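You operate a simulated robot arm through the tools that you are given. There is no shell and no other tool. Be economical: measure what you need, move in short steps, check, and stop when the job is done.

Carry out the task below with a simulated two-armed robot. There is one attempt and no reset: what you move stays moved.

Task
Pick up the tiny carton that says "RED" from the mend bench top with one hand, pass it to the other hand and put it on the left rack middle shelf.

It is judged by the outcome, as a careful person would: the job done as asked, and still so three seconds after it is handed in. It fails if anything else is knocked over, pushed out of place, dropped, spilled or broken.

Robot
Two 7-joint arms with two-finger parallel grippers on one trunk, on a base that drives. Base frame: it is fixed to the floor where the robot stands at the start and does not move with it; the origin is under the middle of the robot, x ahead of it, y to its left, z up; the surface under the hand at the start is at about z = 760. Readings come in mm, degrees, newtons and seconds.
The left shoulder is at the start at [20, 170, 1103], the right one opposite. With the tool pointing down near the work surface each hand reaches from about 180 to 660 mm from the robot's upright axis, wherever it stands, measured 20 degrees to its own side. Places, roughly: left rack middle shelf [700, -1900, 400]. Payload 3.8 kg a hand.
The tool frame of a hand sits at the grasp point between the pads (the TCP): z along the fingers, y along the line on which they close. The tips reach 30 mm beyond it. Largest opening 110 mm; finger width 20, thickness 10; the body of the gripper, 48 by 112 mm, starts 55 mm behind the TCP.
Orientation is that of the tool frame in the base frame, as a unit quaternion [w, x, y, z]. With the fingers straight down and closing along the base's y, the tool's x points along the base's -x, its y along +y and its z along -z.

Tools
- The arms move only by the tool nudge_tool. It takes "left_plan", "right_plan" or both (then of equal length, played together; a hand with none holds still); each is one flat list of numbers, 6 for each row, row after row: the shift along the tool's x, y, z in units of 50 mm (1.0 is 50 mm), then the turn, a rotation vector about the tool's x, y, z in units of 5 degrees (1.0 is 5 degrees). In form: [x, y, z, wx, wy, wz, x, y, z, wx, wy, wz, ...]. A call has 1 to 20 rows; each row shifts and turns the commanded pose from where the row before left it, along the tool's axes as they then stand. "left_grip" and "right_grip" are, for a hand that has rows, the closure in counts, from 0 (fully open) to 255 (shut), set as the call begins (left out, the last holds). A call with a number of a shift or a turn outside -1 to 1 is refused whole. A row lasts 0.2 s, in which the tool goes at most 50 mm and 8.6 degrees; a call with a longer step from one row to the next is refused whole, and so is a gripper value outside its range. Where a pose cannot be reached the arm comes as near as it can. A force on the tool above 40 N (or 10 N above the force at the start of the call, whichever is more), or a blocked arm, ends the call early, and 0.2 s more pass. Each finger travels about 72 mm/s and halts on what it meets, pressing with about 25 N; the grip force reading is that of the motor and also rises with nothing between the fingers. The clock runs only during rows and for 0.2 s after the last one: add rows that do not move to give the fingers time. The reply holds the time, the measured pose of the TCP, the force on the tool along the base axes, the opening and the grip force, in the units named above and with some noise, with the torque about the TCP (base axes, N m) and any sound that the robot's microphone picked up, and new pictures: "views" is both (left out), scene, wrist or none (wrist: the cameras of the hands that moved).
- Cameras (640 x 400 px; columns grow to the right, rows downward): "scene" is now at [108, -0.5, 1255.6]; the picture's right is [-0.01, -1.00, 0.00], its down [-0.59, 0.01, -0.80] and it looks along [0.80, -0.01, -0.59] (base axes); focal length 291 px, centre (320, 200). "left" rides on the left gripper at [72, -17, -103] in its tool frame; the picture's right is [0.23, 0.97, 0.00], its down [-0.76, 0.18, -0.62] and it looks along [-0.61, 0.14, 0.78] (tool axes); focal length 222 px, centre (320, 200). "right" rides on the right gripper at [72, 17, -103] in its tool frame; the picture's right is [-0.23, 0.97, 0.00], its down [-0.76, -0.18, -0.62] and it looks along [-0.61, -0.14, 0.78] (tool axes); focal length 222 px, centre (320, 200). There is no depth. A picture from a camera that has moved, and an enlarged one, comes with that camera's place and axes in the base frame and with its lens.
- move_column(by): slides the trunk up (or, below 0, down) by that many mm; the arms and the scene camera ride with it, the base frame stays. It gives what a move gives, with no picture.
- base_move(legs): drives the robot by 1 to 6 legs, each [ahead, turn to the left] in mm and degrees, along the robot's own axes; the way and the turn of a leg run together, so that a leg with both is an arc; at most 1500 mm and 180 degrees a leg. The arms and the cameras ride along, it lands a little off, and it stops where it bumps. It gives what a move gives, and a new picture of the scene camera.
- turn_head(pan, tilt): turns the head with the scene camera to pan (to the left, within 80 degrees either way) and tilt (down, from -29 to 69), counted from straight ahead of the robot. It gives what a move gives, and a new picture of the scene camera.
- close_up(camera, box): a new picture of the part [left, top, right, bottom] of that camera's present view, enlarged. No time passes.
- close_job(): hands the job in; it is judged then, once.

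Work in short steps. Places have to be worked out from the pictures, the camera data and where the tool is seen: move nearer, look again, correct. Check each grasp and each placing, and mend what went wrong. You have 120 turns and 260 pictures in all, those below and enlarged ones among them. Open the grippers and draw the arms clear of the work before you hand the job in, unless the task says otherwise; then end with one line.

The tools are called after "Emit:" by a JSON object that holds its "api" and its "payload". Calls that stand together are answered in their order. nudge_tool: Moves the arms, as the interface text tells. Its arguments: {"type":"object","properties":{"left_plan":{"type":"array"},"left_grip":{"type":"number"},"right_plan":{"type":"array"},"right_grip":{"type":"number"},"views":{"type":"string","enum":["both","scene","wrist","none"]}},"required":[]} The other tools are called the same way: move_column (by) slides the trunk up or down; base_move (legs) drives the base; turn_head (pan, tilt) turns the head that bears the scene camera; close_up (camera, box) takes an enlarged picture of a part of a camera's view; close_job () hands the job in.

At the start:

```text
clock: 0.0
left_eef_pos: [518.0, 267.8, 996.8]
left_tcp_rot: [0.0, 0.0, 1.0, 0.0]
left_contact_force: [0.5, -0.4, -0.6]
left_torque: [0.01, 0.03, -0.04]
left_grip_width: 110.0
left_grasp_force: 0.0
right_eef_pos: [538.4, -246.8, 1035.8]
right_tcp_rot: [0.0, 0.0, 1.0, 0.0]
right_contact_force: [-0.3, -0.1, -0.2]
right_torque: [0.0, -0.01, -0.03]
right_grip_width: 109.9
right_grasp_force: 0.0
trunk travel left (down, up): [-200.0, 370.0]
robot x, y, heading: [2.4, 1.6, 0.1]
head pan, tilt: [-0.7, 36.5]
```

scene: 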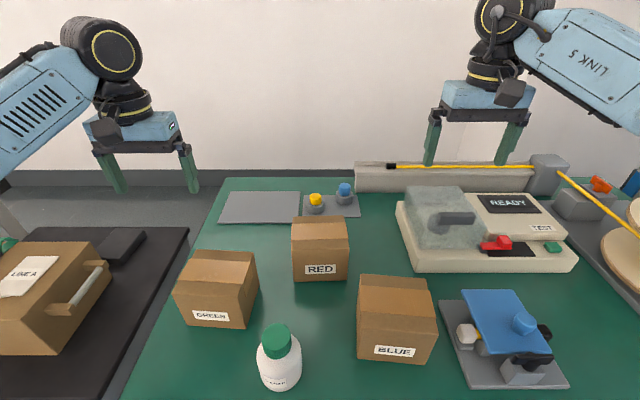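
right: 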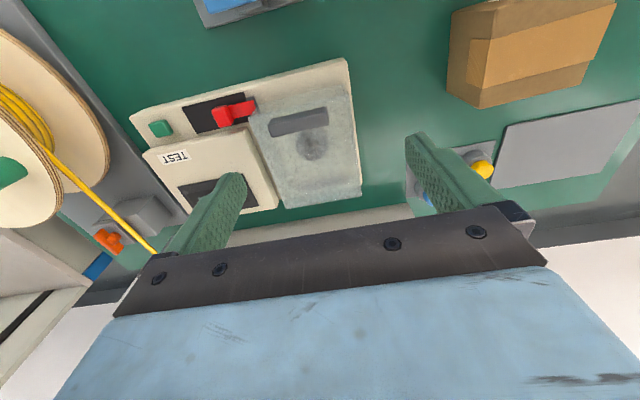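
left: 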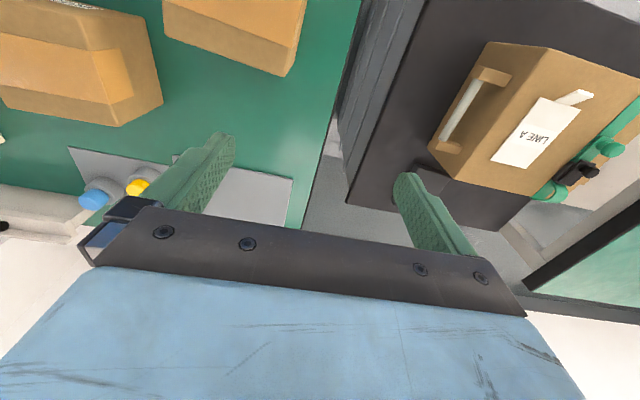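

I'll start by looking closely at the cartons, and then towards the rack on the right.

Emit:
{"api": "close_up", "payload": {"camera": "scene", "box": [240, 170, 400, 300]}}

Emit:
{"api": "turn_head", "payload": {"pan": -75, "tilt": 25}}

```text
3.08 times, centred on (320, 235) of scene
camera zoom: at [108.0, -0.5, 1255.6], right [-0.01, -1.0, 0.0], down [-0.59, 0.01, -0.8], along [0.8, -0.01, -0.59], focal length 896 px, centre (320, 92)
```

zoom: 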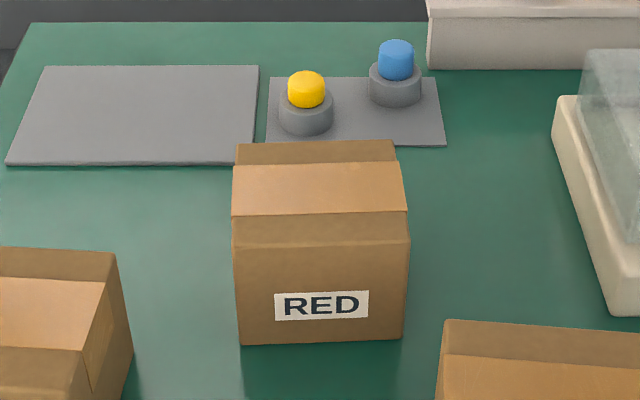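

```text
clock: 1.5
left_eef_pos: [518.3, 267.5, 997.1]
left_tcp_rot: [0.0, 0.0, 1.0, 0.0]
left_contact_force: [0.1, 0.0, -0.2]
left_torque: [-0.01, 0.03, 0.02]
left_grip_width: 109.9
left_grasp_force: 0.1
right_eef_pos: [537.3, -247.3, 1035.8]
right_tcp_rot: [0.001, -0.001, 1.0, 0.001]
right_contact_force: [-0.5, -0.2, -0.3]
right_torque: [0.01, -0.01, 0.0]
right_grip_width: 110.1
right_grasp_force: 0.1
trunk travel left (down, up): [-200.0, 370.0]
robot x, y, heading: [-2.7, -3.1, 0.0]
head pan, tilt: [-75.0, 25.0]
camera scene: at [44.7, -88.5, 1273.6], right [-0.97, -0.26, 0.0], down [-0.11, 0.41, -0.91], along [0.24, -0.88, -0.42], focal length 291 px, centre (320, 200)
```

scene: 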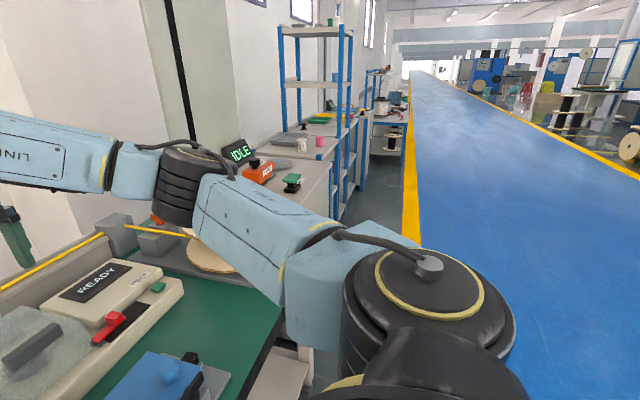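

I'll zoom into the racks down the line.

Emit:
{"api": "close_up", "payload": {"camera": "scene", "box": [240, 10, 430, 240]}}

Emit:
{"api": "turn_head", "payload": {"pan": 0, "tilt": 45}}

```text
1.74 times, centred on (335, 125) of scene
camera zoom: at [44.7, -88.5, 1273.6], right [-0.97, -0.26, 0.0], down [-0.11, 0.41, -0.91], along [0.24, -0.88, -0.42], focal length 507 px, centre (294, 330)
```

zoom: 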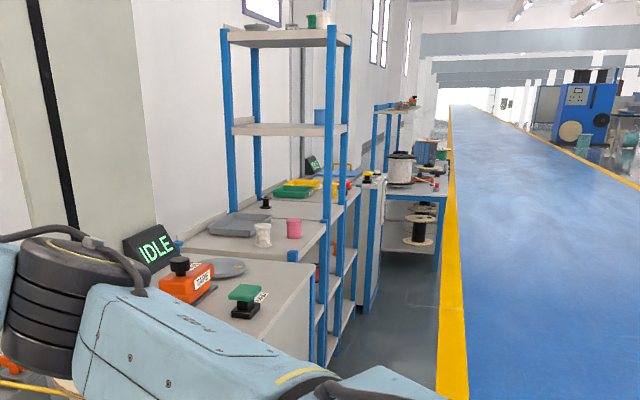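

```text
clock: 2.9
left_eef_pos: [518.4, 267.5, 997.3]
left_tcp_rot: [0.0, -0.001, 1.0, 0.0]
left_contact_force: [0.2, 0.1, -0.1]
left_torque: [-0.02, -0.03, 0.01]
left_grip_width: 110.0
left_grasp_force: 0.1
right_eef_pos: [537.2, -246.9, 1035.8]
right_tcp_rot: [0.0, 0.0, 1.0, 0.0]
right_contact_force: [-0.4, 0.4, 0.2]
right_torque: [0.04, 0.0, 0.02]
right_grip_width: 110.2
right_grasp_force: 0.1
trunk travel left (down, up): [-200.0, 370.0]
robot x, y, heading: [0.6, -0.0, 0.0]
head pan, tilt: [0.0, 45.0]
camera scene: at [102.1, 0.4, 1243.1], right [0.0, -1.0, 0.0], down [-0.71, 0.0, -0.71], along [0.71, 0.0, -0.71], focal length 291 px, centre (320, 200)
```

scene: 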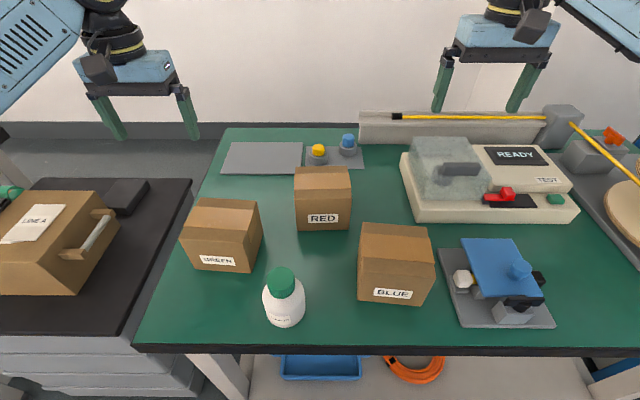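

The RED carton looks about 108 mm wide (y), 95 mm deep (x) and 100 mm high, centred near [540, -5]. It has to be gripped across x, so I'll bring the right hand above it and turn it 90°.

Emit:
{"api": "nudge_tool", "payload": {"right_plan": [0, 0.97, 0, 0, 0, 0, 0, 0.97, 0, 0, 0, 0, 0, 0.97, 0, 0, 0, 0, 0, 0.97, 0, 0, 0, 0, 0, 0.97, 0, 0, 0, 0], "views": "none"}}

Emit:
{"api": "nudge_tool", "payload": {"right_plan": [0, 0, 0, 0, 0, -1, 0, 0, 0, 0, 0, -1, 0, 0, 0, 0, 0, -1, 0, 0, 0, 0, 0, -1, 0, 0, 0, 0, 0, -1, 0, 0, 0, 0, 0, -1, 0, 0, 0, 0, 0, -1, 0, 0, 0, 0, 0, -1, 0, 0, 0, 0, 0, -1, 0, 0, 0, 0, 0, -1, 0, 0, 0, 0, 0, -1, 0, 0, 0, 0, 0, -1, 0, 0, 0, 0, 0, -1, 0, 0, 0, 0, 0, -1, 0, 0, 0, 0, 0, -1, 0, 0, 0, 0, 0, -1, 0, 0, 0, 0, 0, -1, 0, 0, 0, 0, 0, -1]}}

```text
clock: 4.1
left_eef_pos: [520.2, 269.0, 996.5]
left_tcp_rot: [0.0, -0.001, 1.0, 0.0]
left_contact_force: [0.9, 0.2, 0.8]
left_torque: [-0.02, -0.01, 0.02]
left_grip_width: 110.3
left_grasp_force: 0.1
right_eef_pos: [536.7, -6.0, 1035.5]
right_tcp_rot: [-0.001, 0.001, 1.0, 0.001]
right_contact_force: [0.2, 0.0, 0.6]
right_torque: [0.01, 0.03, 0.03]
right_grip_width: 110.2
right_grasp_force: 0.2
trunk travel left (down, up): [-200.0, 370.0]
robot x, y, heading: [-0.3, -5.5, -0.0]
head pan, tilt: [0.0, 45.0]
```

```text
clock: 7.9
left_eef_pos: [519.9, 267.5, 997.1]
left_tcp_rot: [0.0, 0.0, 1.0, -0.001]
left_contact_force: [0.0, -0.3, 0.3]
left_torque: [-0.04, 0.01, 0.01]
left_grip_width: 110.0
left_grasp_force: 0.0
right_eef_pos: [527.3, -9.1, 1031.7]
right_tcp_rot: [0.0, -0.403, 0.915, 0.0]
right_contact_force: [0.4, 0.1, -0.9]
right_torque: [0.01, 0.01, -0.02]
right_grip_width: 110.2
right_grasp_force: 0.2
right hand out of reach, approached as far as the arm can: row 10, 11, 12, 13, 14, 15, 16, 17, 18
trunk travel left (down, up): [-200.0, 370.0]
robot x, y, heading: [-0.5, -0.3, 0.2]
head pan, tilt: [0.0, 45.0]
camera scene: at [102.1, 0.5, 1243.1], right [0.0, -1.0, 0.0], down [-0.71, 0.0, -0.71], along [0.71, 0.0, -0.71], focal length 291 px, centre (320, 200)
camera right: at [465.7, -51.2, 1134.9], right [-0.56, 0.83, 0.0], down [0.65, 0.44, 0.62], along [0.51, 0.35, -0.78], focal length 222 px, centre (320, 200)
```

scene: 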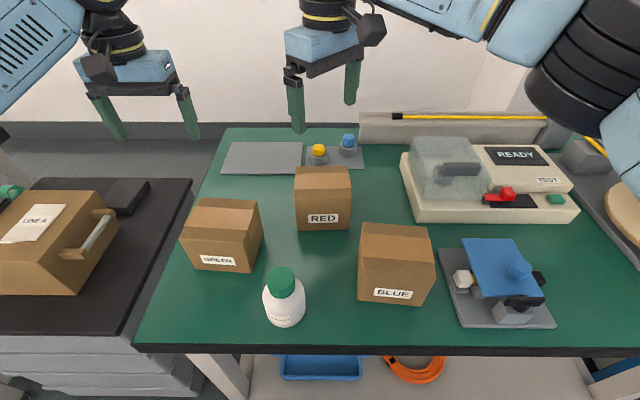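
right: 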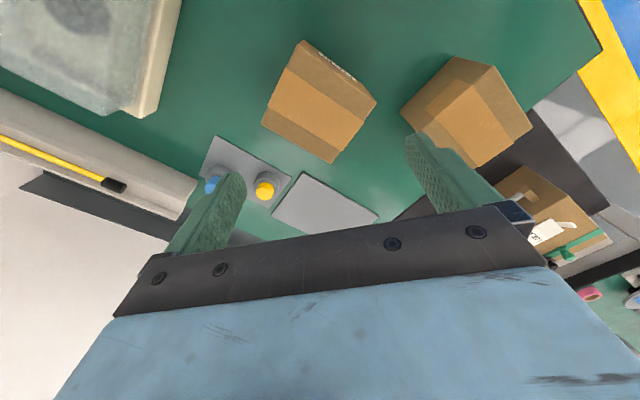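

The right wrist stops about 47° into the turn in that direction. I'll turn it the other way.

Emit:
{"api": "nudge_tool", "payload": {"right_plan": [0, 0, 0, 0, 0, 1, 0, 0, 0, 0, 0, 1, 0, 0, 0, 0, 0, 1, 0, 0, 0, 0, 0, 1, 0, 0, 0, 0, 0, 1, 0, 0, 0, 0, 0, 1, 0, 0, 0, 0, 0, 1, 0, 0, 0, 0, 0, 1, 0, 0, 0, 0, 0, 1, 0, 0, 0, 0, 0, 1, 0, 0, 0, 0, 0, 1, 0, 0, 0, 0, 0, 1, 0, 0, 0, 0, 0, 1, 0, 0, 0, 0, 0, 1, 0, 0, 0, 0, 0, 1, 0, 0, 0, 0, 0, 1, 0, 0, 0, 0, 0, 1, 0, 0, 0, 0, 0, 1], "views": "none"}}

Emit:
{"api": "nudge_tool", "payload": {"right_plan": [0, 0, 0, 0, 0, 1, 0, 0, 0, 0, 0, 1, 0, 0, 0, 0, 0, 1, 0, 0, 0, 0, 0, 1, 0, 0, 0, 0, 0, 1, 0, 0, 0, 0, 0, 1, 0, 0, 0, 0, 0, 1, 0, 0, 0, 0, 0, 1, 0, 0, 0, 0, 0, 1, 0, 0, 0, 0, 0, 1, 0, 0, 0, 0, 0, 1, 0, 0, 0, 0, 0, 1, 0, 0, 0, 0, 0, 1, 0, 0, 0, 0, 0, 1, 0, 0, 0, 0, 0, 1, 0, 0, 0, 0, 0, 1, 0, 0, 0, 0, 0, 1, 0, 0, 0, 0, 0, 1]}}

```text
clock: 11.7
left_eef_pos: [519.9, 267.3, 995.4]
left_tcp_rot: [0.0, 0.0, 1.0, -0.001]
left_contact_force: [0.4, 1.4, 0.3]
left_torque: [0.0, 0.0, 0.03]
left_grip_width: 109.8
left_grasp_force: 0.1
right_eef_pos: [527.5, -9.5, 1031.8]
right_tcp_rot: [0.0, 0.364, 0.932, 0.0]
right_contact_force: [1.1, 0.7, 0.2]
right_torque: [-0.02, 0.03, 0.01]
right_grip_width: 109.7
right_grasp_force: 0.1
trunk travel left (down, up): [-200.0, 370.0]
robot x, y, heading: [0.8, 2.0, 0.0]
head pan, tilt: [0.0, 45.0]
```

```text
clock: 15.5
left_eef_pos: [518.5, 268.1, 996.2]
left_tcp_rot: [0.0, -0.001, 1.0, 0.001]
left_contact_force: [0.6, -0.4, -0.4]
left_torque: [0.03, 0.0, 0.03]
left_grip_width: 110.1
left_grasp_force: 0.1
right_eef_pos: [526.3, -8.4, 1031.7]
right_tcp_rot: [0.0, 0.916, 0.402, 0.0]
right_contact_force: [0.9, 0.4, 0.3]
right_torque: [0.01, 0.02, -0.01]
right_grip_width: 110.1
right_grasp_force: 0.2
trunk travel left (down, up): [-200.0, 370.0]
robot x, y, heading: [-2.6, 0.6, -0.0]
head pan, tilt: [0.0, 45.0]
camera scene: at [102.1, 0.5, 1243.1], right [0.0, -1.0, 0.0], down [-0.71, 0.0, -0.71], along [0.71, 0.0, -0.71], focal length 291 px, centre (320, 200)
camera right: at [589.2, 33.2, 1134.1], right [0.56, -0.83, 0.0], down [-0.65, -0.44, 0.62], along [-0.52, -0.35, -0.78], focal length 222 px, centre (320, 200)
```

scene: 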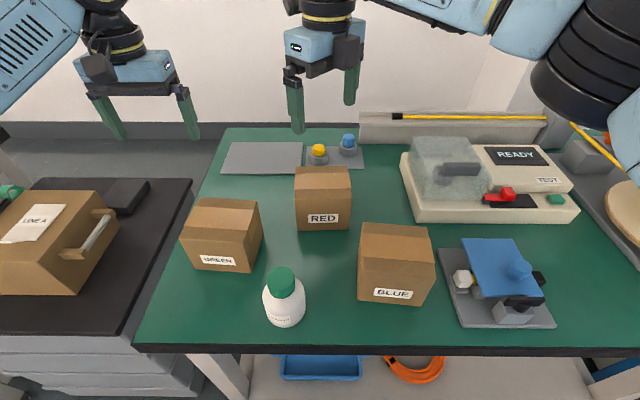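
right: 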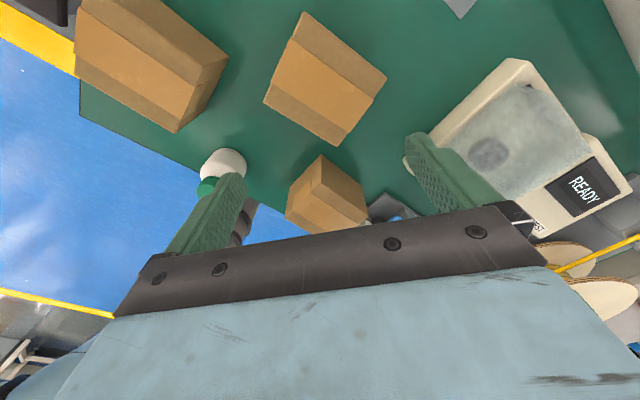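

It reached +133°, so I'll come back by 42.6° to +90°.

Emit:
{"api": "nudge_tool", "payload": {"right_plan": [0, 0, 0, 0, 0, -0.947, 0, 0, 0, 0, 0, -0.947, 0, 0, 0, 0, 0, -0.947, 0, 0, 0, 0, 0, -0.947, 0, 0, 0, 0, 0, -0.947, 0, 0, 0, 0, 0, -0.947, 0, 0, 0, 0, 0, -0.947, 0, 0, 0, 0, 0, -0.947, 0, 0, 0, 0, 0, -0.947]}}

```text
clock: 17.5
left_eef_pos: [518.7, 267.7, 997.4]
left_tcp_rot: [0.001, 0.001, 1.0, -0.001]
left_contact_force: [0.2, 0.5, -0.3]
left_torque: [-0.03, 0.05, 0.02]
left_grip_width: 110.0
left_grasp_force: 0.0
right_eef_pos: [526.7, -9.6, 1031.7]
right_tcp_rot: [0.0, 0.706, 0.708, 0.0]
right_contact_force: [-0.2, -0.3, -0.3]
right_torque: [-0.02, 0.02, 0.02]
right_grip_width: 110.1
right_grasp_force: 0.1
trunk travel left (down, up): [-200.0, 370.0]
robot x, y, heading: [-1.3, 2.1, 0.1]
head pan, tilt: [0.0, 45.0]
camera scene: at [102.1, 0.5, 1243.1], right [0.0, -1.0, 0.0], down [-0.71, 0.0, -0.71], along [0.71, 0.0, -0.71], focal length 291 px, centre (320, 200)
camera right: at [543.9, 63.9, 1135.0], right [0.97, -0.22, 0.0], down [-0.18, -0.76, 0.62], along [-0.14, -0.61, -0.78], focal length 222 px, centre (320, 200)
```

scene: 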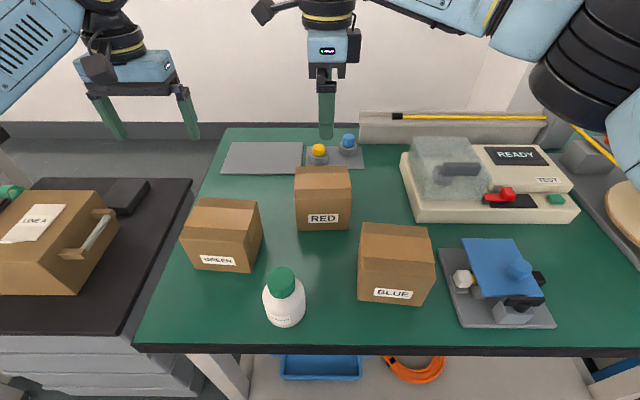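
right: 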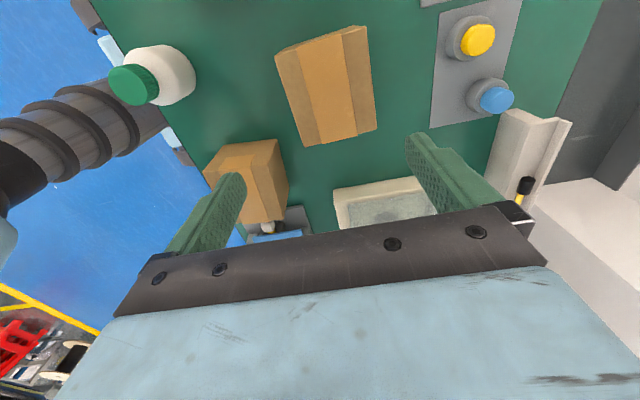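

The hand is now aligned across x. I'll take an enlarged view of the carton to measure its corners.

Emit:
{"api": "close_up", "payload": {"camera": "right", "box": [240, 0, 410, 160]}}

```text
2.50 times, centred on (325, 80) of right
camera zoom: at [543.9, 63.9, 1135.0], right [0.97, -0.22, 0.0], down [-0.18, -0.76, 0.62], along [-0.14, -0.61, -0.78], focal length 555 px, centre (308, 500)
```

zoom: 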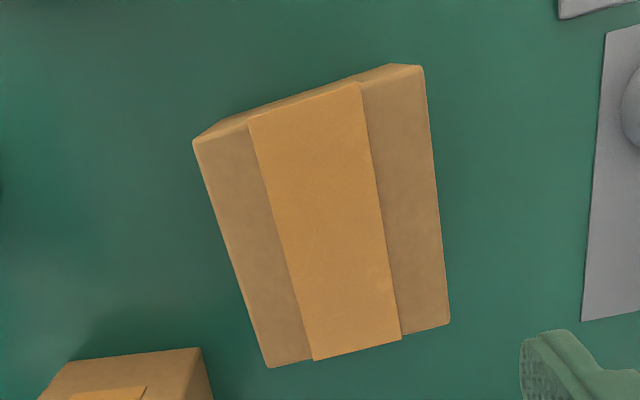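

The carton top is about 96 × 105 mm, centred near [541, -5] with a yaw of about +2°. I'll centre over it, match the yaw and come down so the tips sit just above the top.

Emit:
{"api": "nudge_tool", "payload": {"right_plan": [0.09, 0.286, 0, 0, 0, -0.36, 0, 0, 0.8, 0, 0, 0, 0, 0, 0.8, 0, 0, 0, 0, 0, 0.7, 0, 0, 0, 0, 0, 0, 0, 0, 0]}}

```text
clock: 18.7
left_eef_pos: [518.9, 267.5, 995.7]
left_tcp_rot: [0.0, 0.0, 1.0, 0.0]
left_contact_force: [0.6, -0.2, 0.8]
left_torque: [0.03, 0.01, 0.02]
left_grip_width: 109.9
left_grasp_force: 0.1
right_eef_pos: [543.2, -6.9, 914.6]
right_tcp_rot: [0.0, 0.696, 0.718, -0.001]
right_contact_force: [0.1, 1.0, -0.1]
right_torque: [0.04, 0.04, -0.01]
right_grip_width: 110.2
right_grasp_force: 0.1
trunk travel left (down, up): [-200.0, 370.0]
robot x, y, heading: [1.5, -0.1, -0.0]
head pan, tilt: [0.0, 45.0]
camera scene: at [102.0, 0.5, 1243.1], right [0.0, -1.0, 0.0], down [-0.71, 0.0, -0.71], along [0.71, 0.0, -0.71], focal length 291 px, centre (320, 200)
camera right: at [557.7, 66.4, 1018.0], right [0.98, -0.2, 0.0], down [-0.15, -0.77, 0.62], along [-0.12, -0.61, -0.78], focal length 222 px, centre (320, 200)
```

scene: 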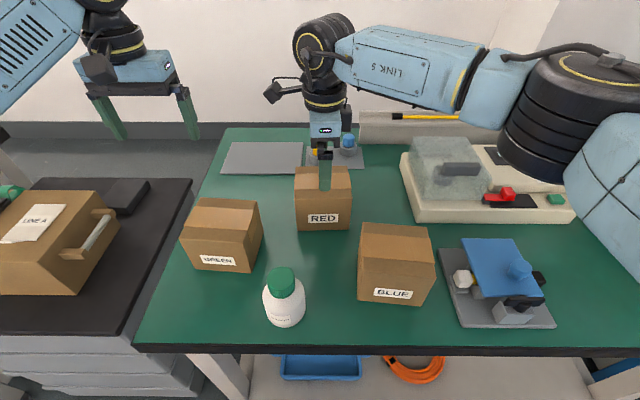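
right: 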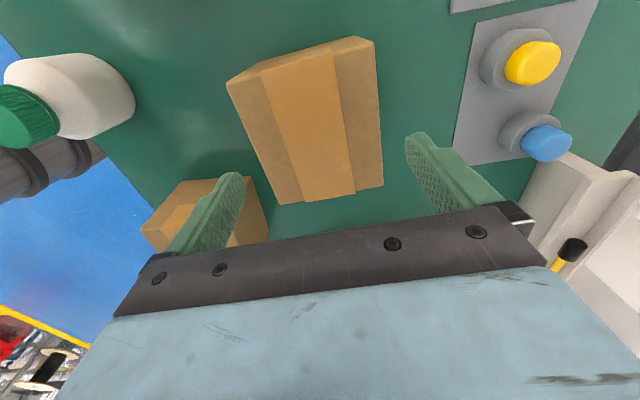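

The second view confirms the top at z≈855 and the centre at [541, -4]. I'll correct by a few mm and descend with the tips straddling the carton.

Emit:
{"api": "nudge_tool", "payload": {"right_plan": [0.06, -0.036, 0, 0, 0, 0, 0, 0, 0.33, 0, 0, 0, 0, 0, 0.33, 0, 0, 0, 0, 0, 0.33, 0, 0, 0, 0, 0, 0.33, 0, 0, 0, 0, 0, 0, 0, 0, 0]}}

```text
clock: 20.1
left_eef_pos: [518.3, 267.3, 997.4]
left_tcp_rot: [0.0, 0.0, 1.0, 0.0]
left_contact_force: [-0.4, 0.7, -1.2]
left_torque: [0.01, -0.04, -0.02]
left_grip_width: 110.2
left_grasp_force: 0.1
right_eef_pos: [539.6, -2.8, 848.4]
right_tcp_rot: [0.0, 0.695, 0.719, 0.0]
right_contact_force: [0.2, 0.1, 0.4]
right_torque: [0.03, 0.02, 0.01]
right_grip_width: 110.1
right_grasp_force: 0.1
trunk travel left (down, up): [-200.0, 370.0]
robot x, y, heading: [-0.1, 1.0, -0.0]
head pan, tilt: [0.0, 45.0]
camera scene: at [102.1, 0.5, 1243.1], right [0.0, -1.0, 0.0], down [-0.71, 0.0, -0.71], along [0.71, 0.0, -0.71], focal length 291 px, centre (320, 200)
camera right: at [554.2, 70.8, 952.6], right [0.98, -0.2, 0.0], down [-0.15, -0.77, 0.62], along [-0.12, -0.61, -0.78], focal length 222 px, centre (320, 200)
```

scene: 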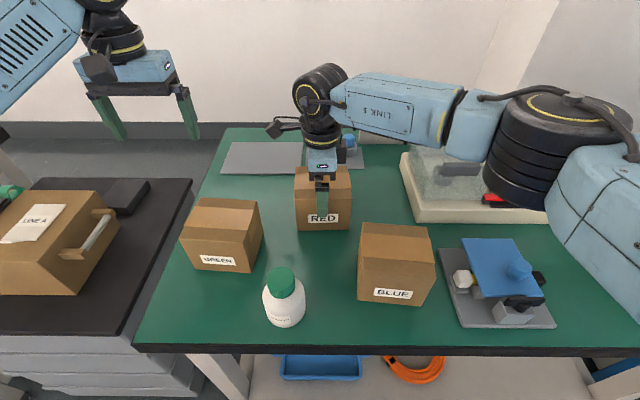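
right: 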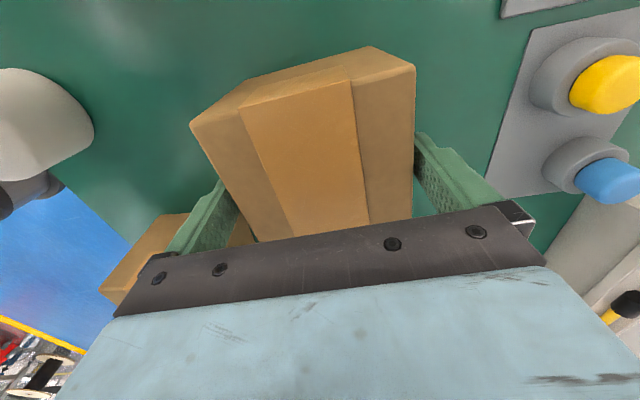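

The fingers straddle the carton with a gap on both sides. I'll close the gripper.

Emit:
{"api": "nudge_tool", "payload": {"right_plan": [0, 0, 0, 0, 0, 0, 0, 0, 0, 0, 0, 0, 0, 0, 0, 0, 0, 0, 0, 0, 0, 0, 0, 0], "right_grip": 255, "views": "wrist"}}

```text
clock: 21.1
left_eef_pos: [519.5, 267.3, 997.0]
left_tcp_rot: [0.0, -0.001, 1.0, 0.0]
left_contact_force: [0.0, -0.3, 0.5]
left_torque: [0.0, 0.02, 0.0]
left_grip_width: 109.9
left_grasp_force: 0.1
right_eef_pos: [540.1, -3.3, 849.0]
right_tcp_rot: [0.0, 0.696, 0.718, 0.0]
right_contact_force: [0.4, -0.1, -0.1]
right_torque: [0.11, -0.03, 0.0]
right_grip_width: 99.6
right_grasp_force: 25.0
trunk travel left (down, up): [-200.0, 370.0]
robot x, y, heading: [2.6, -2.1, 0.2]
head pan, tilt: [0.0, 45.0]
camera right: at [554.4, 70.7, 952.7], right [0.98, -0.2, 0.0], down [-0.15, -0.77, 0.62], along [-0.12, -0.61, -0.78], focal length 222 px, centre (320, 200)
```

right: 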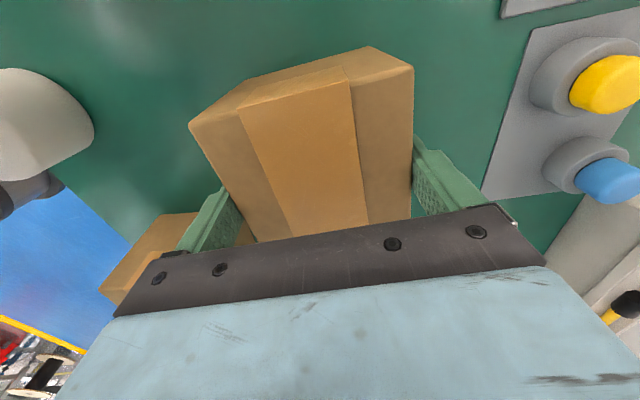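

The grip holds at 99.6 mm. I'll lift slowly, then check the load.

Emit:
{"api": "nudge_tool", "payload": {"right_plan": [0, 0, -0.2, 0, 0, 0, 0, 0, -0.5, 0, 0, 0, 0, 0, -0.7, 0, 0, 0, 0, 0, -0.7, 0, 0, 0, 0, 0, -0.7, 0, 0, 0, 0, 0, -0.4, 0, 0, 0, 0, 0, 0, 0, 0, 0]}}

```text
clock: 22.7
left_eef_pos: [518.8, 267.3, 996.2]
left_tcp_rot: [0.0, 0.0, 1.0, 0.0]
left_contact_force: [0.3, 0.2, 0.2]
left_torque: [0.01, -0.01, 0.0]
left_grip_width: 110.0
left_grasp_force: 0.0
right_eef_pos: [538.6, -0.5, 1010.5]
right_tcp_rot: [0.0, 0.696, 0.718, -0.001]
right_contact_force: [0.5, -0.5, -2.6]
right_torque: [0.03, -0.02, 0.02]
right_grip_width: 99.9
right_grasp_force: 25.1
trunk travel left (down, up): [-200.0, 370.0]
robot x, y, heading: [-0.7, -0.7, 0.1]
head pan, tilt: [0.0, 45.0]
camera scene: at [102.4, 0.5, 1243.0], right [0.0, -1.0, 0.0], down [-0.71, 0.0, -0.71], along [0.71, 0.0, -0.71], focal length 291 px, centre (320, 200)
camera right: at [553.5, 72.2, 1113.5], right [0.98, -0.2, 0.0], down [-0.15, -0.77, 0.62], along [-0.12, -0.61, -0.78], focal length 222 px, centre (320, 200)
```

scene: 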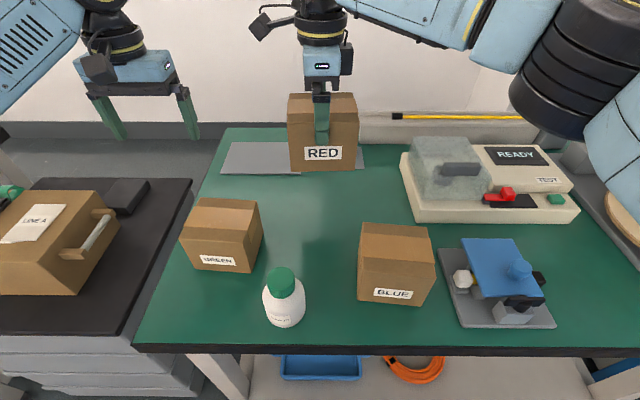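
right: 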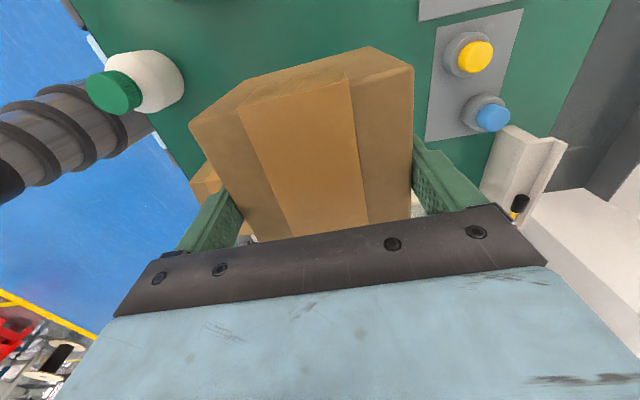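

Lifted; the load is 2.6 N. I'll zoom in to see where the grip sits on the carton's front face.

Emit:
{"api": "close_up", "payload": {"camera": "scene", "box": [260, 60, 390, 190]}}

```text
3.08 times, centred on (325, 125) of scene
camera zoom: at [102.4, 0.5, 1243.0], right [0.0, -1.0, 0.0], down [-0.71, 0.0, -0.71], along [0.71, 0.0, -0.71], focal length 896 px, centre (305, 431)
```

zoom: 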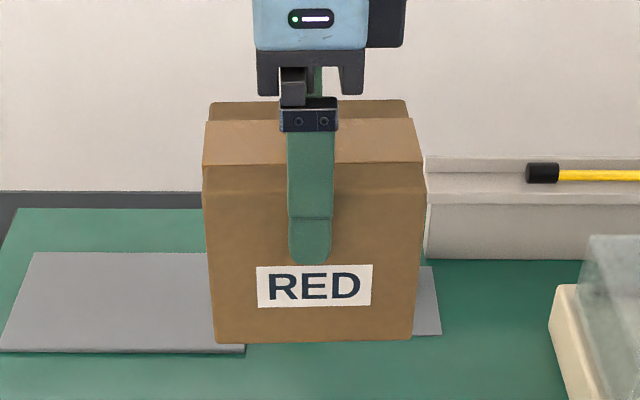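

The carton measures about 100 × 108 × 93 mm, gripped near its top, with the bottom at z≈926. For the hand-over, the left hand will point in -y with its camera up, closing along x on the lower part of the same faces. First I'll yaw the left hand by -90° and square up the right.

Emit:
{"api": "nudge_tool", "payload": {"left_plan": [0, 0, 0, 0, 0, -1, 0, 0, 0, 0, 0, -1, 0, 0, 0, 0, 0, -1, 0, 0, 0, 0, 0, -1, 0, 0, 0, 0, 0, -1, 0, 0, 0, 0, 0, -1, 0, 0, 0, 0, 0, -1, 0, 0, 0, 0, 0, -1, 0, 0, 0, 0, 0, -1, 0, 0, 0, 0, 0, -1, 0, 0, 0, 0, 0, -1, 0, 0, 0, 0, 0, -1, 0, 0, 0, 0, 0, -1, 0, 0, 0, 0, 0, -1, 0, 0, 0, 0, 0, -1, 0, 0, 0, 0, 0, -1, 0, 0, 0, 0, 0, -1, 0, 0, 0, 0, 0, -1], "right_plan": [0, 0, 0, 0, 0, 0.36, 0, 0, 0, 0, 0, 0, 0, 0, 0, 0, 0, 0, 0, 0, 0, 0, 0, 0, 0, 0, 0, 0, 0, 0, 0, 0, 0, 0, 0, 0, 0, 0, 0, 0, 0, 0, 0, 0, 0, 0, 0, 0, 0, 0, 0, 0, 0, 0, 0, 0, 0, 0, 0, 0, 0, 0, 0, 0, 0, 0, 0, 0, 0, 0, 0, 0, 0, 0, 0, 0, 0, 0, 0, 0, 0, 0, 0, 0, 0, 0, 0, 0, 0, 0, 0, 0, 0, 0, 0, 0, 0, 0, 0, 0, 0, 0, 0, 0, 0, 0, 0, 0], "views": "none"}}

```text
clock: 26.5
left_eef_pos: [517.9, 268.0, 996.2]
left_tcp_rot: [0.0, 0.707, -0.707, 0.0]
left_contact_force: [-0.3, 0.8, 0.6]
left_torque: [0.03, -0.03, 0.0]
left_grip_width: 110.2
left_grasp_force: 0.0
right_eef_pos: [538.1, -0.2, 1010.8]
right_tcp_rot: [-0.001, 0.707, 0.707, 0.0]
right_contact_force: [-1.0, 0.5, -3.8]
right_torque: [0.02, -0.05, -0.01]
right_grip_width: 99.8
right_grasp_force: 24.9
trunk travel left (down, up): [-200.0, 370.0]
robot x, y, heading: [-0.3, -2.5, -0.0]
head pan, tilt: [0.0, 45.0]
```

The yaw is as wanted. Now I'll tilt the left hand 90° about its y so that the fingers point in -y.

Emit:
{"api": "nudge_tool", "payload": {"left_plan": [0, 0, 0, 0, 1, 0, 0, 0, 0, 0, 1, 0, 0, 0, 0, 0, 1, 0, 0, 0, 0, 0, 1, 0, 0, 0, 0, 0, 1, 0, 0, 0, 0, 0, 1, 0, 0, 0, 0, 0, 1, 0, 0, 0, 0, 0, 1, 0, 0, 0, 0, 0, 1, 0, 0, 0, 0, 0, 1, 0, 0, 0, 0, 0, 1, 0, 0, 0, 0, 0, 1, 0, 0, 0, 0, 0, 1, 0, 0, 0, 0, 0, 1, 0, 0, 0, 0, 0, 1, 0, 0, 0, 0, 0, 1, 0, 0, 0, 0, 0, 1, 0, 0, 0, 0, 0, 1, 0]}}

```text
clock: 30.3
left_eef_pos: [518.4, 268.4, 995.8]
left_tcp_rot: [0.5, 0.5, -0.499, 0.501]
left_contact_force: [-0.6, -1.6, 0.7]
left_torque: [0.02, 0.01, -0.03]
left_grip_width: 109.8
left_grasp_force: 0.0
right_eef_pos: [537.9, -2.4, 1009.3]
right_tcp_rot: [-0.001, 0.707, 0.708, 0.001]
right_contact_force: [-0.2, -0.7, -2.9]
right_torque: [0.02, 0.0, 0.0]
right_grip_width: 99.9
right_grasp_force: 24.8
trunk travel left (down, up): [-200.0, 370.0]
robot x, y, heading: [2.9, 3.2, 0.0]
head pan, tilt: [0.0, 45.0]
camera scene: at [102.4, 0.5, 1243.0], right [0.0, -1.0, 0.0], down [-0.71, 0.0, -0.71], along [0.71, 0.0, -0.71], focal length 291 px, centre (320, 200)
camera left: at [536.7, 370.7, 1069.4], right [-0.97, 0.0, 0.23], down [-0.18, 0.62, -0.76], along [-0.14, -0.78, -0.61], focal length 222 px, centre (320, 200)
```

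scene: 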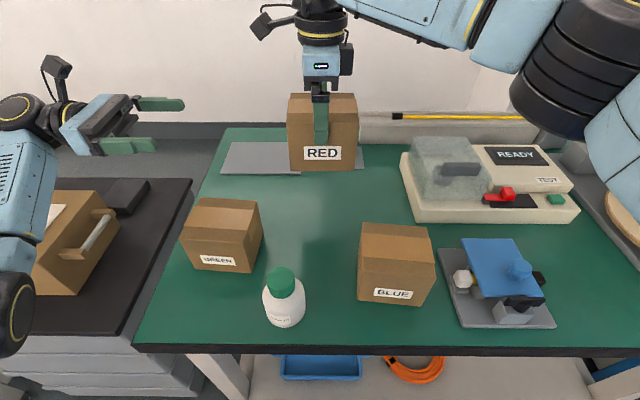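
left: 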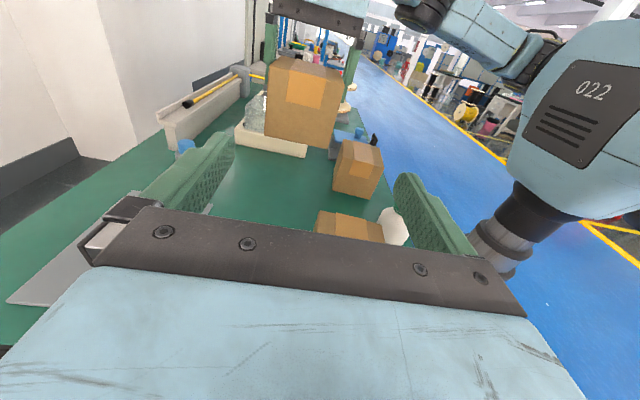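

The left hand now points at the carton. Its elbow is low near the left bench, so I'll raise the trunk by 80 mm for clearance.

Emit:
{"api": "move_column", "payload": {"by": 80}}

Emit:
{"api": "nudge_tool", "payload": {"left_plan": [-0.375, -0.39, 0, 0, 0, 0, -0.375, 0, 0, 0, 0, 0, 0, 0, 0.8, 0, 0, 0, 0, 0, 0.8, 0, 0, 0, 0, 0, 0.8, 0, 0, 0, 0, 0, 0.8, 0, 0, 0, 0, 0, 0.2, 0, 0, 0, 0, 0, 0, 0, 0, 0]}}

```text
clock: 31.5
left_eef_pos: [519.3, 267.7, 1076.8]
left_tcp_rot: [0.501, 0.5, -0.5, 0.499]
left_contact_force: [-0.1, 0.5, 0.3]
left_torque: [0.01, 0.02, 0.03]
left_grip_width: 109.7
left_grasp_force: 0.0
right_eef_pos: [539.0, -2.1, 1089.5]
right_tcp_rot: [-0.001, 0.707, 0.707, -0.001]
right_contact_force: [0.3, -0.4, -2.3]
right_torque: [0.04, -0.03, -0.02]
right_grip_width: 99.6
right_grasp_force: 24.9
trunk travel left (down, up): [-280.0, 290.0]
robot x, y, heading: [-1.5, 1.0, 0.1]
head pan, tilt: [0.0, 45.0]
```

```text
clock: 33.3
left_eef_pos: [538.9, 96.4, 1038.4]
left_tcp_rot: [0.5, 0.501, -0.5, 0.5]
left_contact_force: [0.2, 0.8, -1.2]
left_torque: [0.01, -0.02, 0.03]
left_grip_width: 109.8
left_grasp_force: 0.1
right_eef_pos: [538.7, -1.0, 1090.5]
right_tcp_rot: [0.0, 0.707, 0.707, 0.0]
right_contact_force: [0.3, -0.3, -2.4]
right_torque: [-0.02, 0.01, -0.02]
right_grip_width: 99.5
right_grasp_force: 25.1
trunk travel left (down, up): [-280.0, 290.0]
robot x, y, heading: [-0.6, 1.7, -0.0]
head pan, tilt: [0.0, 45.0]
camera scene: at [102.3, 0.4, 1323.0], right [0.0, -1.0, 0.0], down [-0.71, 0.0, -0.71], along [0.71, 0.0, -0.71], focal length 291 px, centre (320, 200)
camera left: at [557.3, 199.9, 1111.5], right [-0.97, 0.0, 0.23], down [-0.18, 0.62, -0.76], along [-0.14, -0.78, -0.61], focal length 222 px, centre (320, 200)
```

scene: 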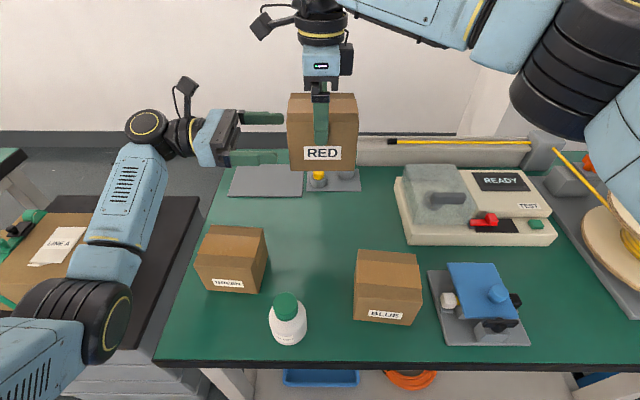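
left: 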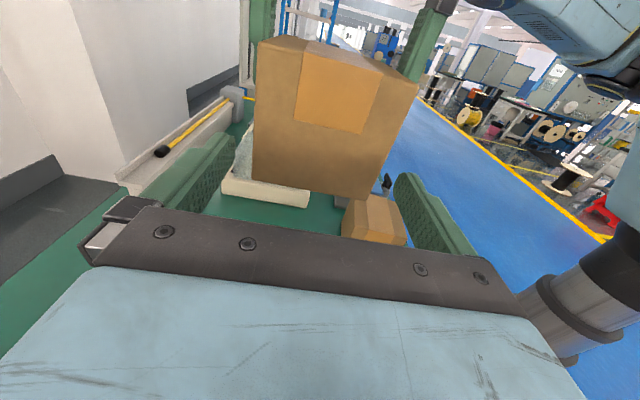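

I'll zoom in from the left camera to check the alignment before moving in.

Emit:
{"api": "close_up", "payload": {"camera": "left", "box": [180, 20, 480, 220]}}

Emit:
{"api": "close_up", "payload": {"camera": "scene", "box": [200, 70, 380, 190]}}

```text
2.00 times, centred on (330, 120) of left
camera zoom: at [557.3, 199.9, 1111.5], right [-0.97, 0.0, 0.23], down [-0.18, 0.62, -0.76], along [-0.14, -0.78, -0.61], focal length 444 px, centre (300, 360)
```

zoom: 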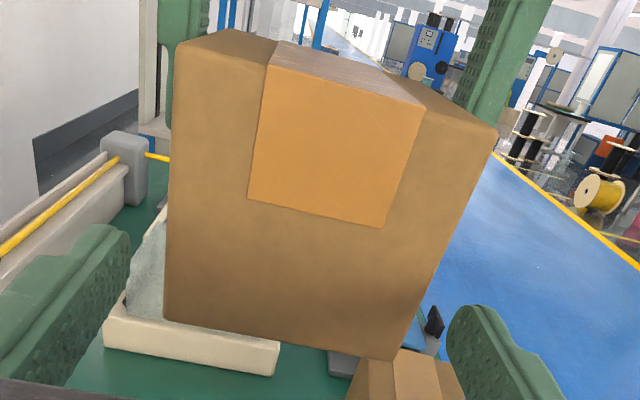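

```text
3.33 times, centred on (290, 130) of scene
camera zoom: at [102.3, 0.4, 1323.0], right [0.0, -1.0, 0.0], down [-0.71, 0.0, -0.71], along [0.71, 0.0, -0.71], focal length 971 px, centre (420, 433)
```

zoom: 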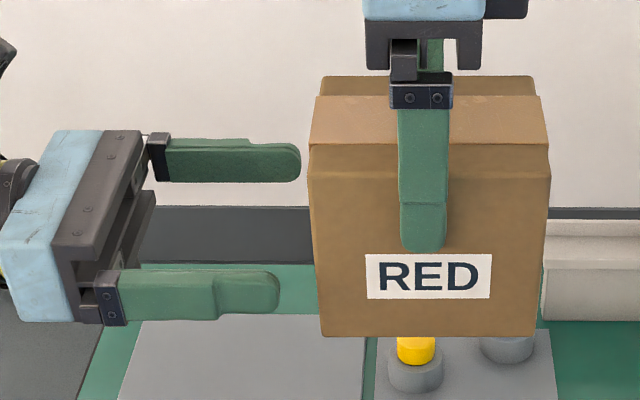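

The left fingers sit at z≈1038, which is 31 mm above the carton bottom and 12 mm below the right tips. They are centred in x within about 2 mm, so I'll slide in 60 mm.

Emit:
{"api": "nudge_tool", "payload": {"left_plan": [0, -0.02, 0.305, 0, 0, 0, 0, 0, 0.305, 0, 0, 0, 0, 0, 0.305, 0, 0, 0, 0, 0, 0.305, 0, 0, 0, 0, 0, 0, 0, 0, 0]}}

```text
clock: 34.5
left_eef_pos: [541.4, 37.7, 1039.5]
left_tcp_rot: [0.5, 0.5, -0.5, 0.5]
left_contact_force: [-0.3, 0.1, 0.5]
left_torque: [0.03, 0.01, 0.02]
left_grip_width: 109.8
left_grasp_force: 0.1
right_eef_pos: [540.2, -1.6, 1090.8]
right_tcp_rot: [0.0, 0.708, 0.707, -0.001]
right_contact_force: [0.3, -0.8, -2.6]
right_torque: [0.0, -0.01, 0.0]
right_grip_width: 99.6
right_grasp_force: 25.3
trunk travel left (down, up): [-280.0, 290.0]
robot x, y, heading: [-0.9, -3.7, -0.0]
head pan, tilt: [0.0, 45.0]
camera scene: at [102.4, 0.6, 1323.0], right [0.0, -1.0, 0.0], down [-0.71, 0.0, -0.71], along [0.71, 0.0, -0.71], focal length 291 px, centre (320, 200)
camera left: at [559.0, 140.7, 1112.5], right [-0.97, 0.0, 0.23], down [-0.18, 0.62, -0.76], along [-0.14, -0.78, -0.61], focal length 222 px, centre (320, 200)
```

scene: 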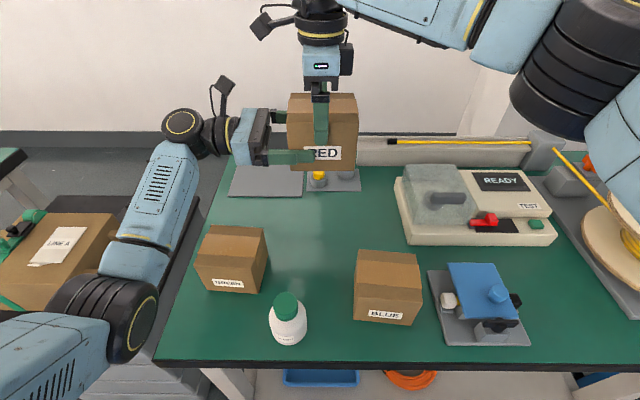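
left: 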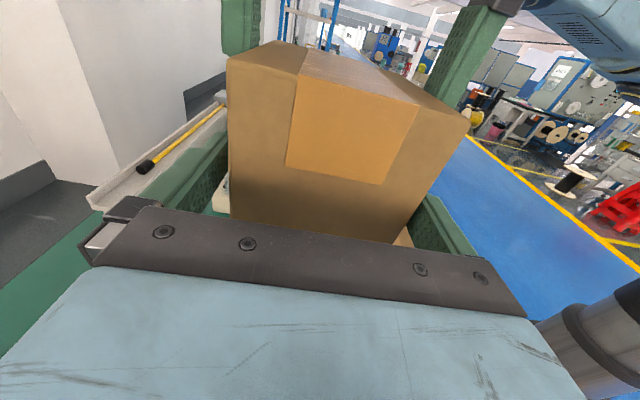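

No contact, and the fingers straddle the carton. I'll close the left gripper.

Emit:
{"api": "nudge_tool", "payload": {"left_plan": [0, 0, 0, 0, 0, 0, 0, 0, 0, 0, 0, 0, 0, 0, 0, 0, 0, 0, 0, 0, 0, 0, 0, 0], "left_grip": 255, "views": "none"}}

```text
clock: 35.5
left_eef_pos: [541.4, 37.8, 1039.4]
left_tcp_rot: [-0.5, -0.499, 0.501, -0.5]
left_contact_force: [-22.6, -1.3, 1.2]
left_torque: [0.13, -0.48, -0.41]
left_grip_width: 99.8
left_grasp_force: 24.9
right_eef_pos: [539.9, -2.1, 1090.8]
right_tcp_rot: [0.0, 0.708, 0.707, 0.001]
right_contact_force: [22.0, 1.5, -3.6]
right_torque: [-0.08, -0.62, -0.48]
right_grip_width: 99.8
right_grasp_force: 24.9
trunk travel left (down, up): [-280.0, 290.0]
robot x, y, heading: [0.6, 0.7, 0.1]
head pan, tilt: [0.0, 45.0]
```

Both hands grip, but the left sits slightly too far in +x and there is a 22 N squeeze between the arms. I'll ease the left hand 1.5 mm in -x before releasing.

Emit:
{"api": "nudge_tool", "payload": {"left_plan": [0, 0.03, 0, 0, 0, 0, 0, 0, 0, 0, 0, 0], "views": "none"}}

```text
clock: 36.1
left_eef_pos: [539.3, 37.4, 1038.4]
left_tcp_rot: [0.501, 0.499, -0.501, 0.499]
left_contact_force: [-16.6, 4.5, 2.1]
left_torque: [-0.59, -0.01, -0.92]
left_grip_width: 99.8
left_grasp_force: 24.9
right_eef_pos: [538.2, -1.2, 1090.2]
right_tcp_rot: [0.0, 0.706, 0.708, -0.001]
right_contact_force: [16.1, -4.7, -5.2]
right_torque: [0.28, -0.83, 0.26]
right_grip_width: 100.0
right_grasp_force: 25.1
trunk travel left (down, up): [-280.0, 290.0]
robot x, y, heading: [-2.1, 0.0, 0.1]
head pan, tilt: [0.0, 45.0]
```

The squeeze is lower now. I'll open the right hand.

Emit:
{"api": "nudge_tool", "payload": {"right_plan": [0, 0, 0, 0, 0, 0, 0, 0, 0, 0, 0, 0, 0, 0, 0, 0, 0, 0], "right_grip": 0}}

```text
clock: 36.9
left_eef_pos: [540.5, 36.7, 1039.2]
left_tcp_rot: [0.5, 0.5, -0.5, 0.5]
left_contact_force: [-0.8, -0.4, 0.2]
left_torque: [0.11, 0.01, 0.0]
left_grip_width: 99.5
left_grasp_force: 25.0
right_eef_pos: [538.3, -1.2, 1089.6]
right_tcp_rot: [-0.001, 0.707, 0.708, -0.001]
right_contact_force: [-0.2, 0.0, -0.1]
right_torque: [-0.01, 0.0, -0.02]
right_grip_width: 110.1
right_grasp_force: 0.1
trunk travel left (down, up): [-280.0, 290.0]
robot x, y, heading: [-0.1, -2.4, 0.3]
head pan, tilt: [0.0, 45.0]
camera scene: at [102.4, 0.5, 1323.0], right [0.0, -1.0, 0.0], down [-0.71, 0.0, -0.71], along [0.71, 0.0, -0.71], focal length 291 px, centre (320, 200)
camera right: at [555.7, 71.3, 1193.7], right [0.97, -0.23, 0.0], down [-0.18, -0.76, 0.62], along [-0.14, -0.61, -0.78], focal length 222 px, centre (320, 200)
```

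scene: 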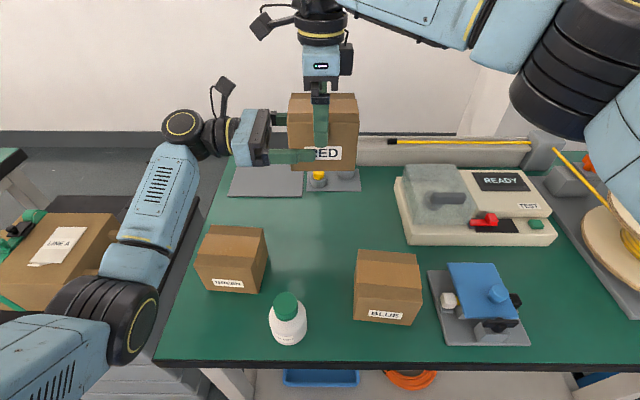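
right: 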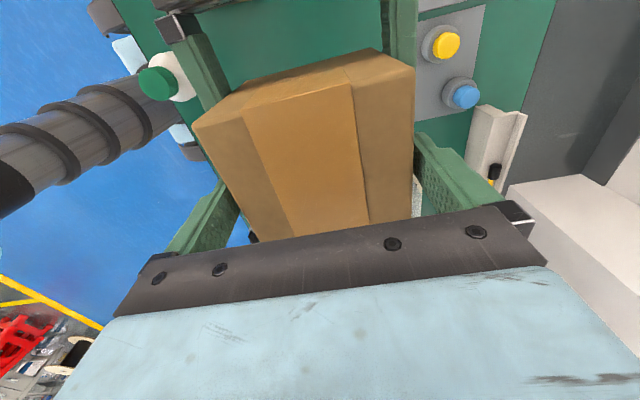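

The left hand alone holds the carton. I'll raise the right hand clear and draw it off to the right.

Emit:
{"api": "nudge_tool", "payload": {"right_plan": [0, 0, -0.4, 0, 0, 0, 0, 0, -0.5, 0, 0, 0, 0, 0, -0.5, 0, 0, 0, 0, 0, -0.4, 0, 0, 0, -0.9, 0, 0, 0, 0, 0, -0.9, 0, 0, 0, 0, 0, -0.9, 0, 0, 0, 0, 0, -0.9, 0, 0, 0, 0, 0, -0.9, 0, 0, 0, 0, 0], "views": "scene"}}

```text
clock: 38.9
left_eef_pos: [539.4, 35.7, 1038.1]
left_tcp_rot: [-0.5, -0.5, 0.5, -0.499]
left_contact_force: [0.7, -0.6, 0.5]
left_torque: [0.11, -0.02, -0.03]
left_grip_width: 99.9
left_grasp_force: 24.3
right_eef_pos: [541.9, -228.3, 1182.1]
right_tcp_rot: [0.0, 0.707, 0.708, 0.001]
right_contact_force: [0.1, -0.3, 0.8]
right_torque: [0.03, 0.02, 0.01]
right_grip_width: 109.9
right_grasp_force: 0.1
trunk travel left (down, up): [-280.0, 290.0]
robot x, y, heading: [-2.5, 0.3, -0.0]
head pan, tilt: [0.0, 45.0]
camera scene: at [102.3, -0.6, 1323.0], right [0.0, -1.0, 0.0], down [-0.71, 0.0, -0.71], along [0.71, 0.0, -0.71], focal length 291 px, centre (320, 200)
```

scene: 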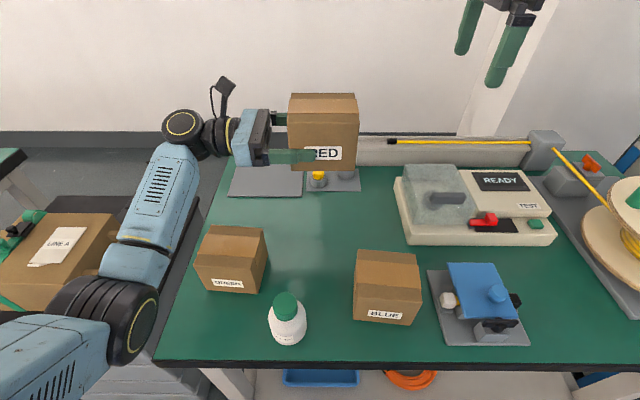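

The hand-over is done. I'll back away from the bench by 500 mm.

Emit:
{"api": "base_move", "payload": {"legs": [[-500, 0]]}}

```text
clock: 41.9
left_eef_pos: [37.9, 36.9, 1039.9]
left_tcp_rot: [0.499, 0.5, -0.5, 0.5]
left_contact_force: [0.8, 0.3, -0.4]
left_torque: [0.13, 0.0, 0.03]
left_grip_width: 99.6
left_grasp_force: 25.3
right_eef_pos: [39.5, -226.1, 1182.3]
right_tcp_rot: [0.0, 0.707, 0.707, 0.0]
right_contact_force: [-0.7, 0.7, -0.4]
right_torque: [0.0, -0.02, -0.04]
right_grip_width: 110.0
right_grasp_force: 0.1
trunk travel left (down, up): [-280.0, 290.0]
robot x, y, heading: [-500.6, -3.4, -0.1]
head pan, tilt: [0.0, 45.0]
camera scene: at [-399.1, 0.4, 1323.1], right [0.0, -1.0, 0.0], down [-0.71, 0.0, -0.71], along [0.71, 0.0, -0.71], focal length 291 px, centre (320, 200)
```

scene: 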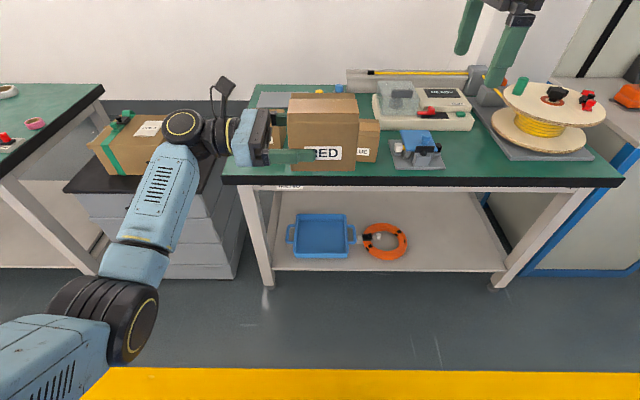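

Now in free space I'll swing the left hand so that it points forward, shifting it a little outward first.

Emit:
{"api": "nudge_tool", "payload": {"left_plan": [0, 0, -1, 0, 0, 0, 0, 0, -1, 0, 0, 0, 0, 0, 0, 1, 0, 0, 0, 0, 0, 1, 0, 0, 0, 0, 0, 1, 0, 0, 0, 0, 0, 1, 0, 0, 0, 0, 0, 1, 0, 0, 0, 0, 0, 1, 0, 0, 0, 0, 0, 1, 0, 0, 0, 0, 0, 1, 0, 0, 0, 0, 0, 1, 0, 0, 0, 0, 0, 1, 0, 0, 0, 0, 0, 1, 0, 0, 0, 0, 0, 1, 0, 0, 0, 0, 0, 1, 0, 0, 0, 0, 0, 1, 0, 0, 0, 0, 0, 1, 0, 0, 0, 0, 0, 1, 0, 0, 0, 0, 0, 1, 0, 0, 0, 0, 0, 1, 0, 0]}}

```text
clock: 46.0
left_eef_pos: [40.2, 141.4, 1037.4]
left_tcp_rot: [-0.009, 0.707, -0.004, 0.707]
left_contact_force: [-0.4, -0.3, 0.0]
left_torque: [0.01, 0.17, 0.01]
left_grip_width: 99.9
left_grasp_force: 24.8
right_eef_pos: [40.3, -223.5, 1181.9]
right_tcp_rot: [0.0, 0.706, 0.708, 0.0]
right_contact_force: [-0.5, 0.3, -0.4]
right_torque: [-0.01, 0.02, 0.0]
right_grip_width: 110.0
right_grasp_force: 0.1
trunk travel left (down, up): [-280.0, 290.0]
robot x, y, heading: [-501.2, 1.7, -0.2]
head pan, tilt: [0.0, 45.0]
camera scene: at [-398.5, 0.5, 1323.0], right [0.0, -1.0, 0.0], down [-0.71, 0.0, -0.71], along [0.71, 0.0, -0.71], focal length 291 px, centre (320, 200)
camera left: at [-63.3, 155.7, 1110.9], right [0.01, -0.98, 0.21], down [-0.62, -0.17, -0.77], along [0.78, -0.13, -0.61], focal length 222 px, centre (320, 200)
```

scene: 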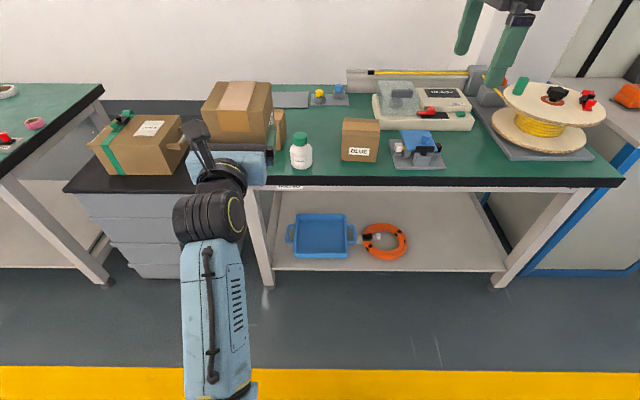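
left: 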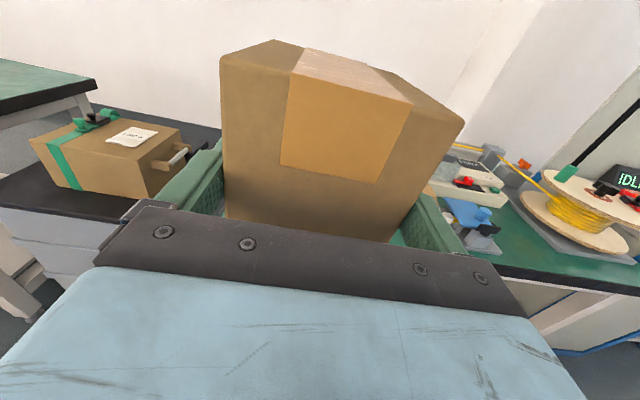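

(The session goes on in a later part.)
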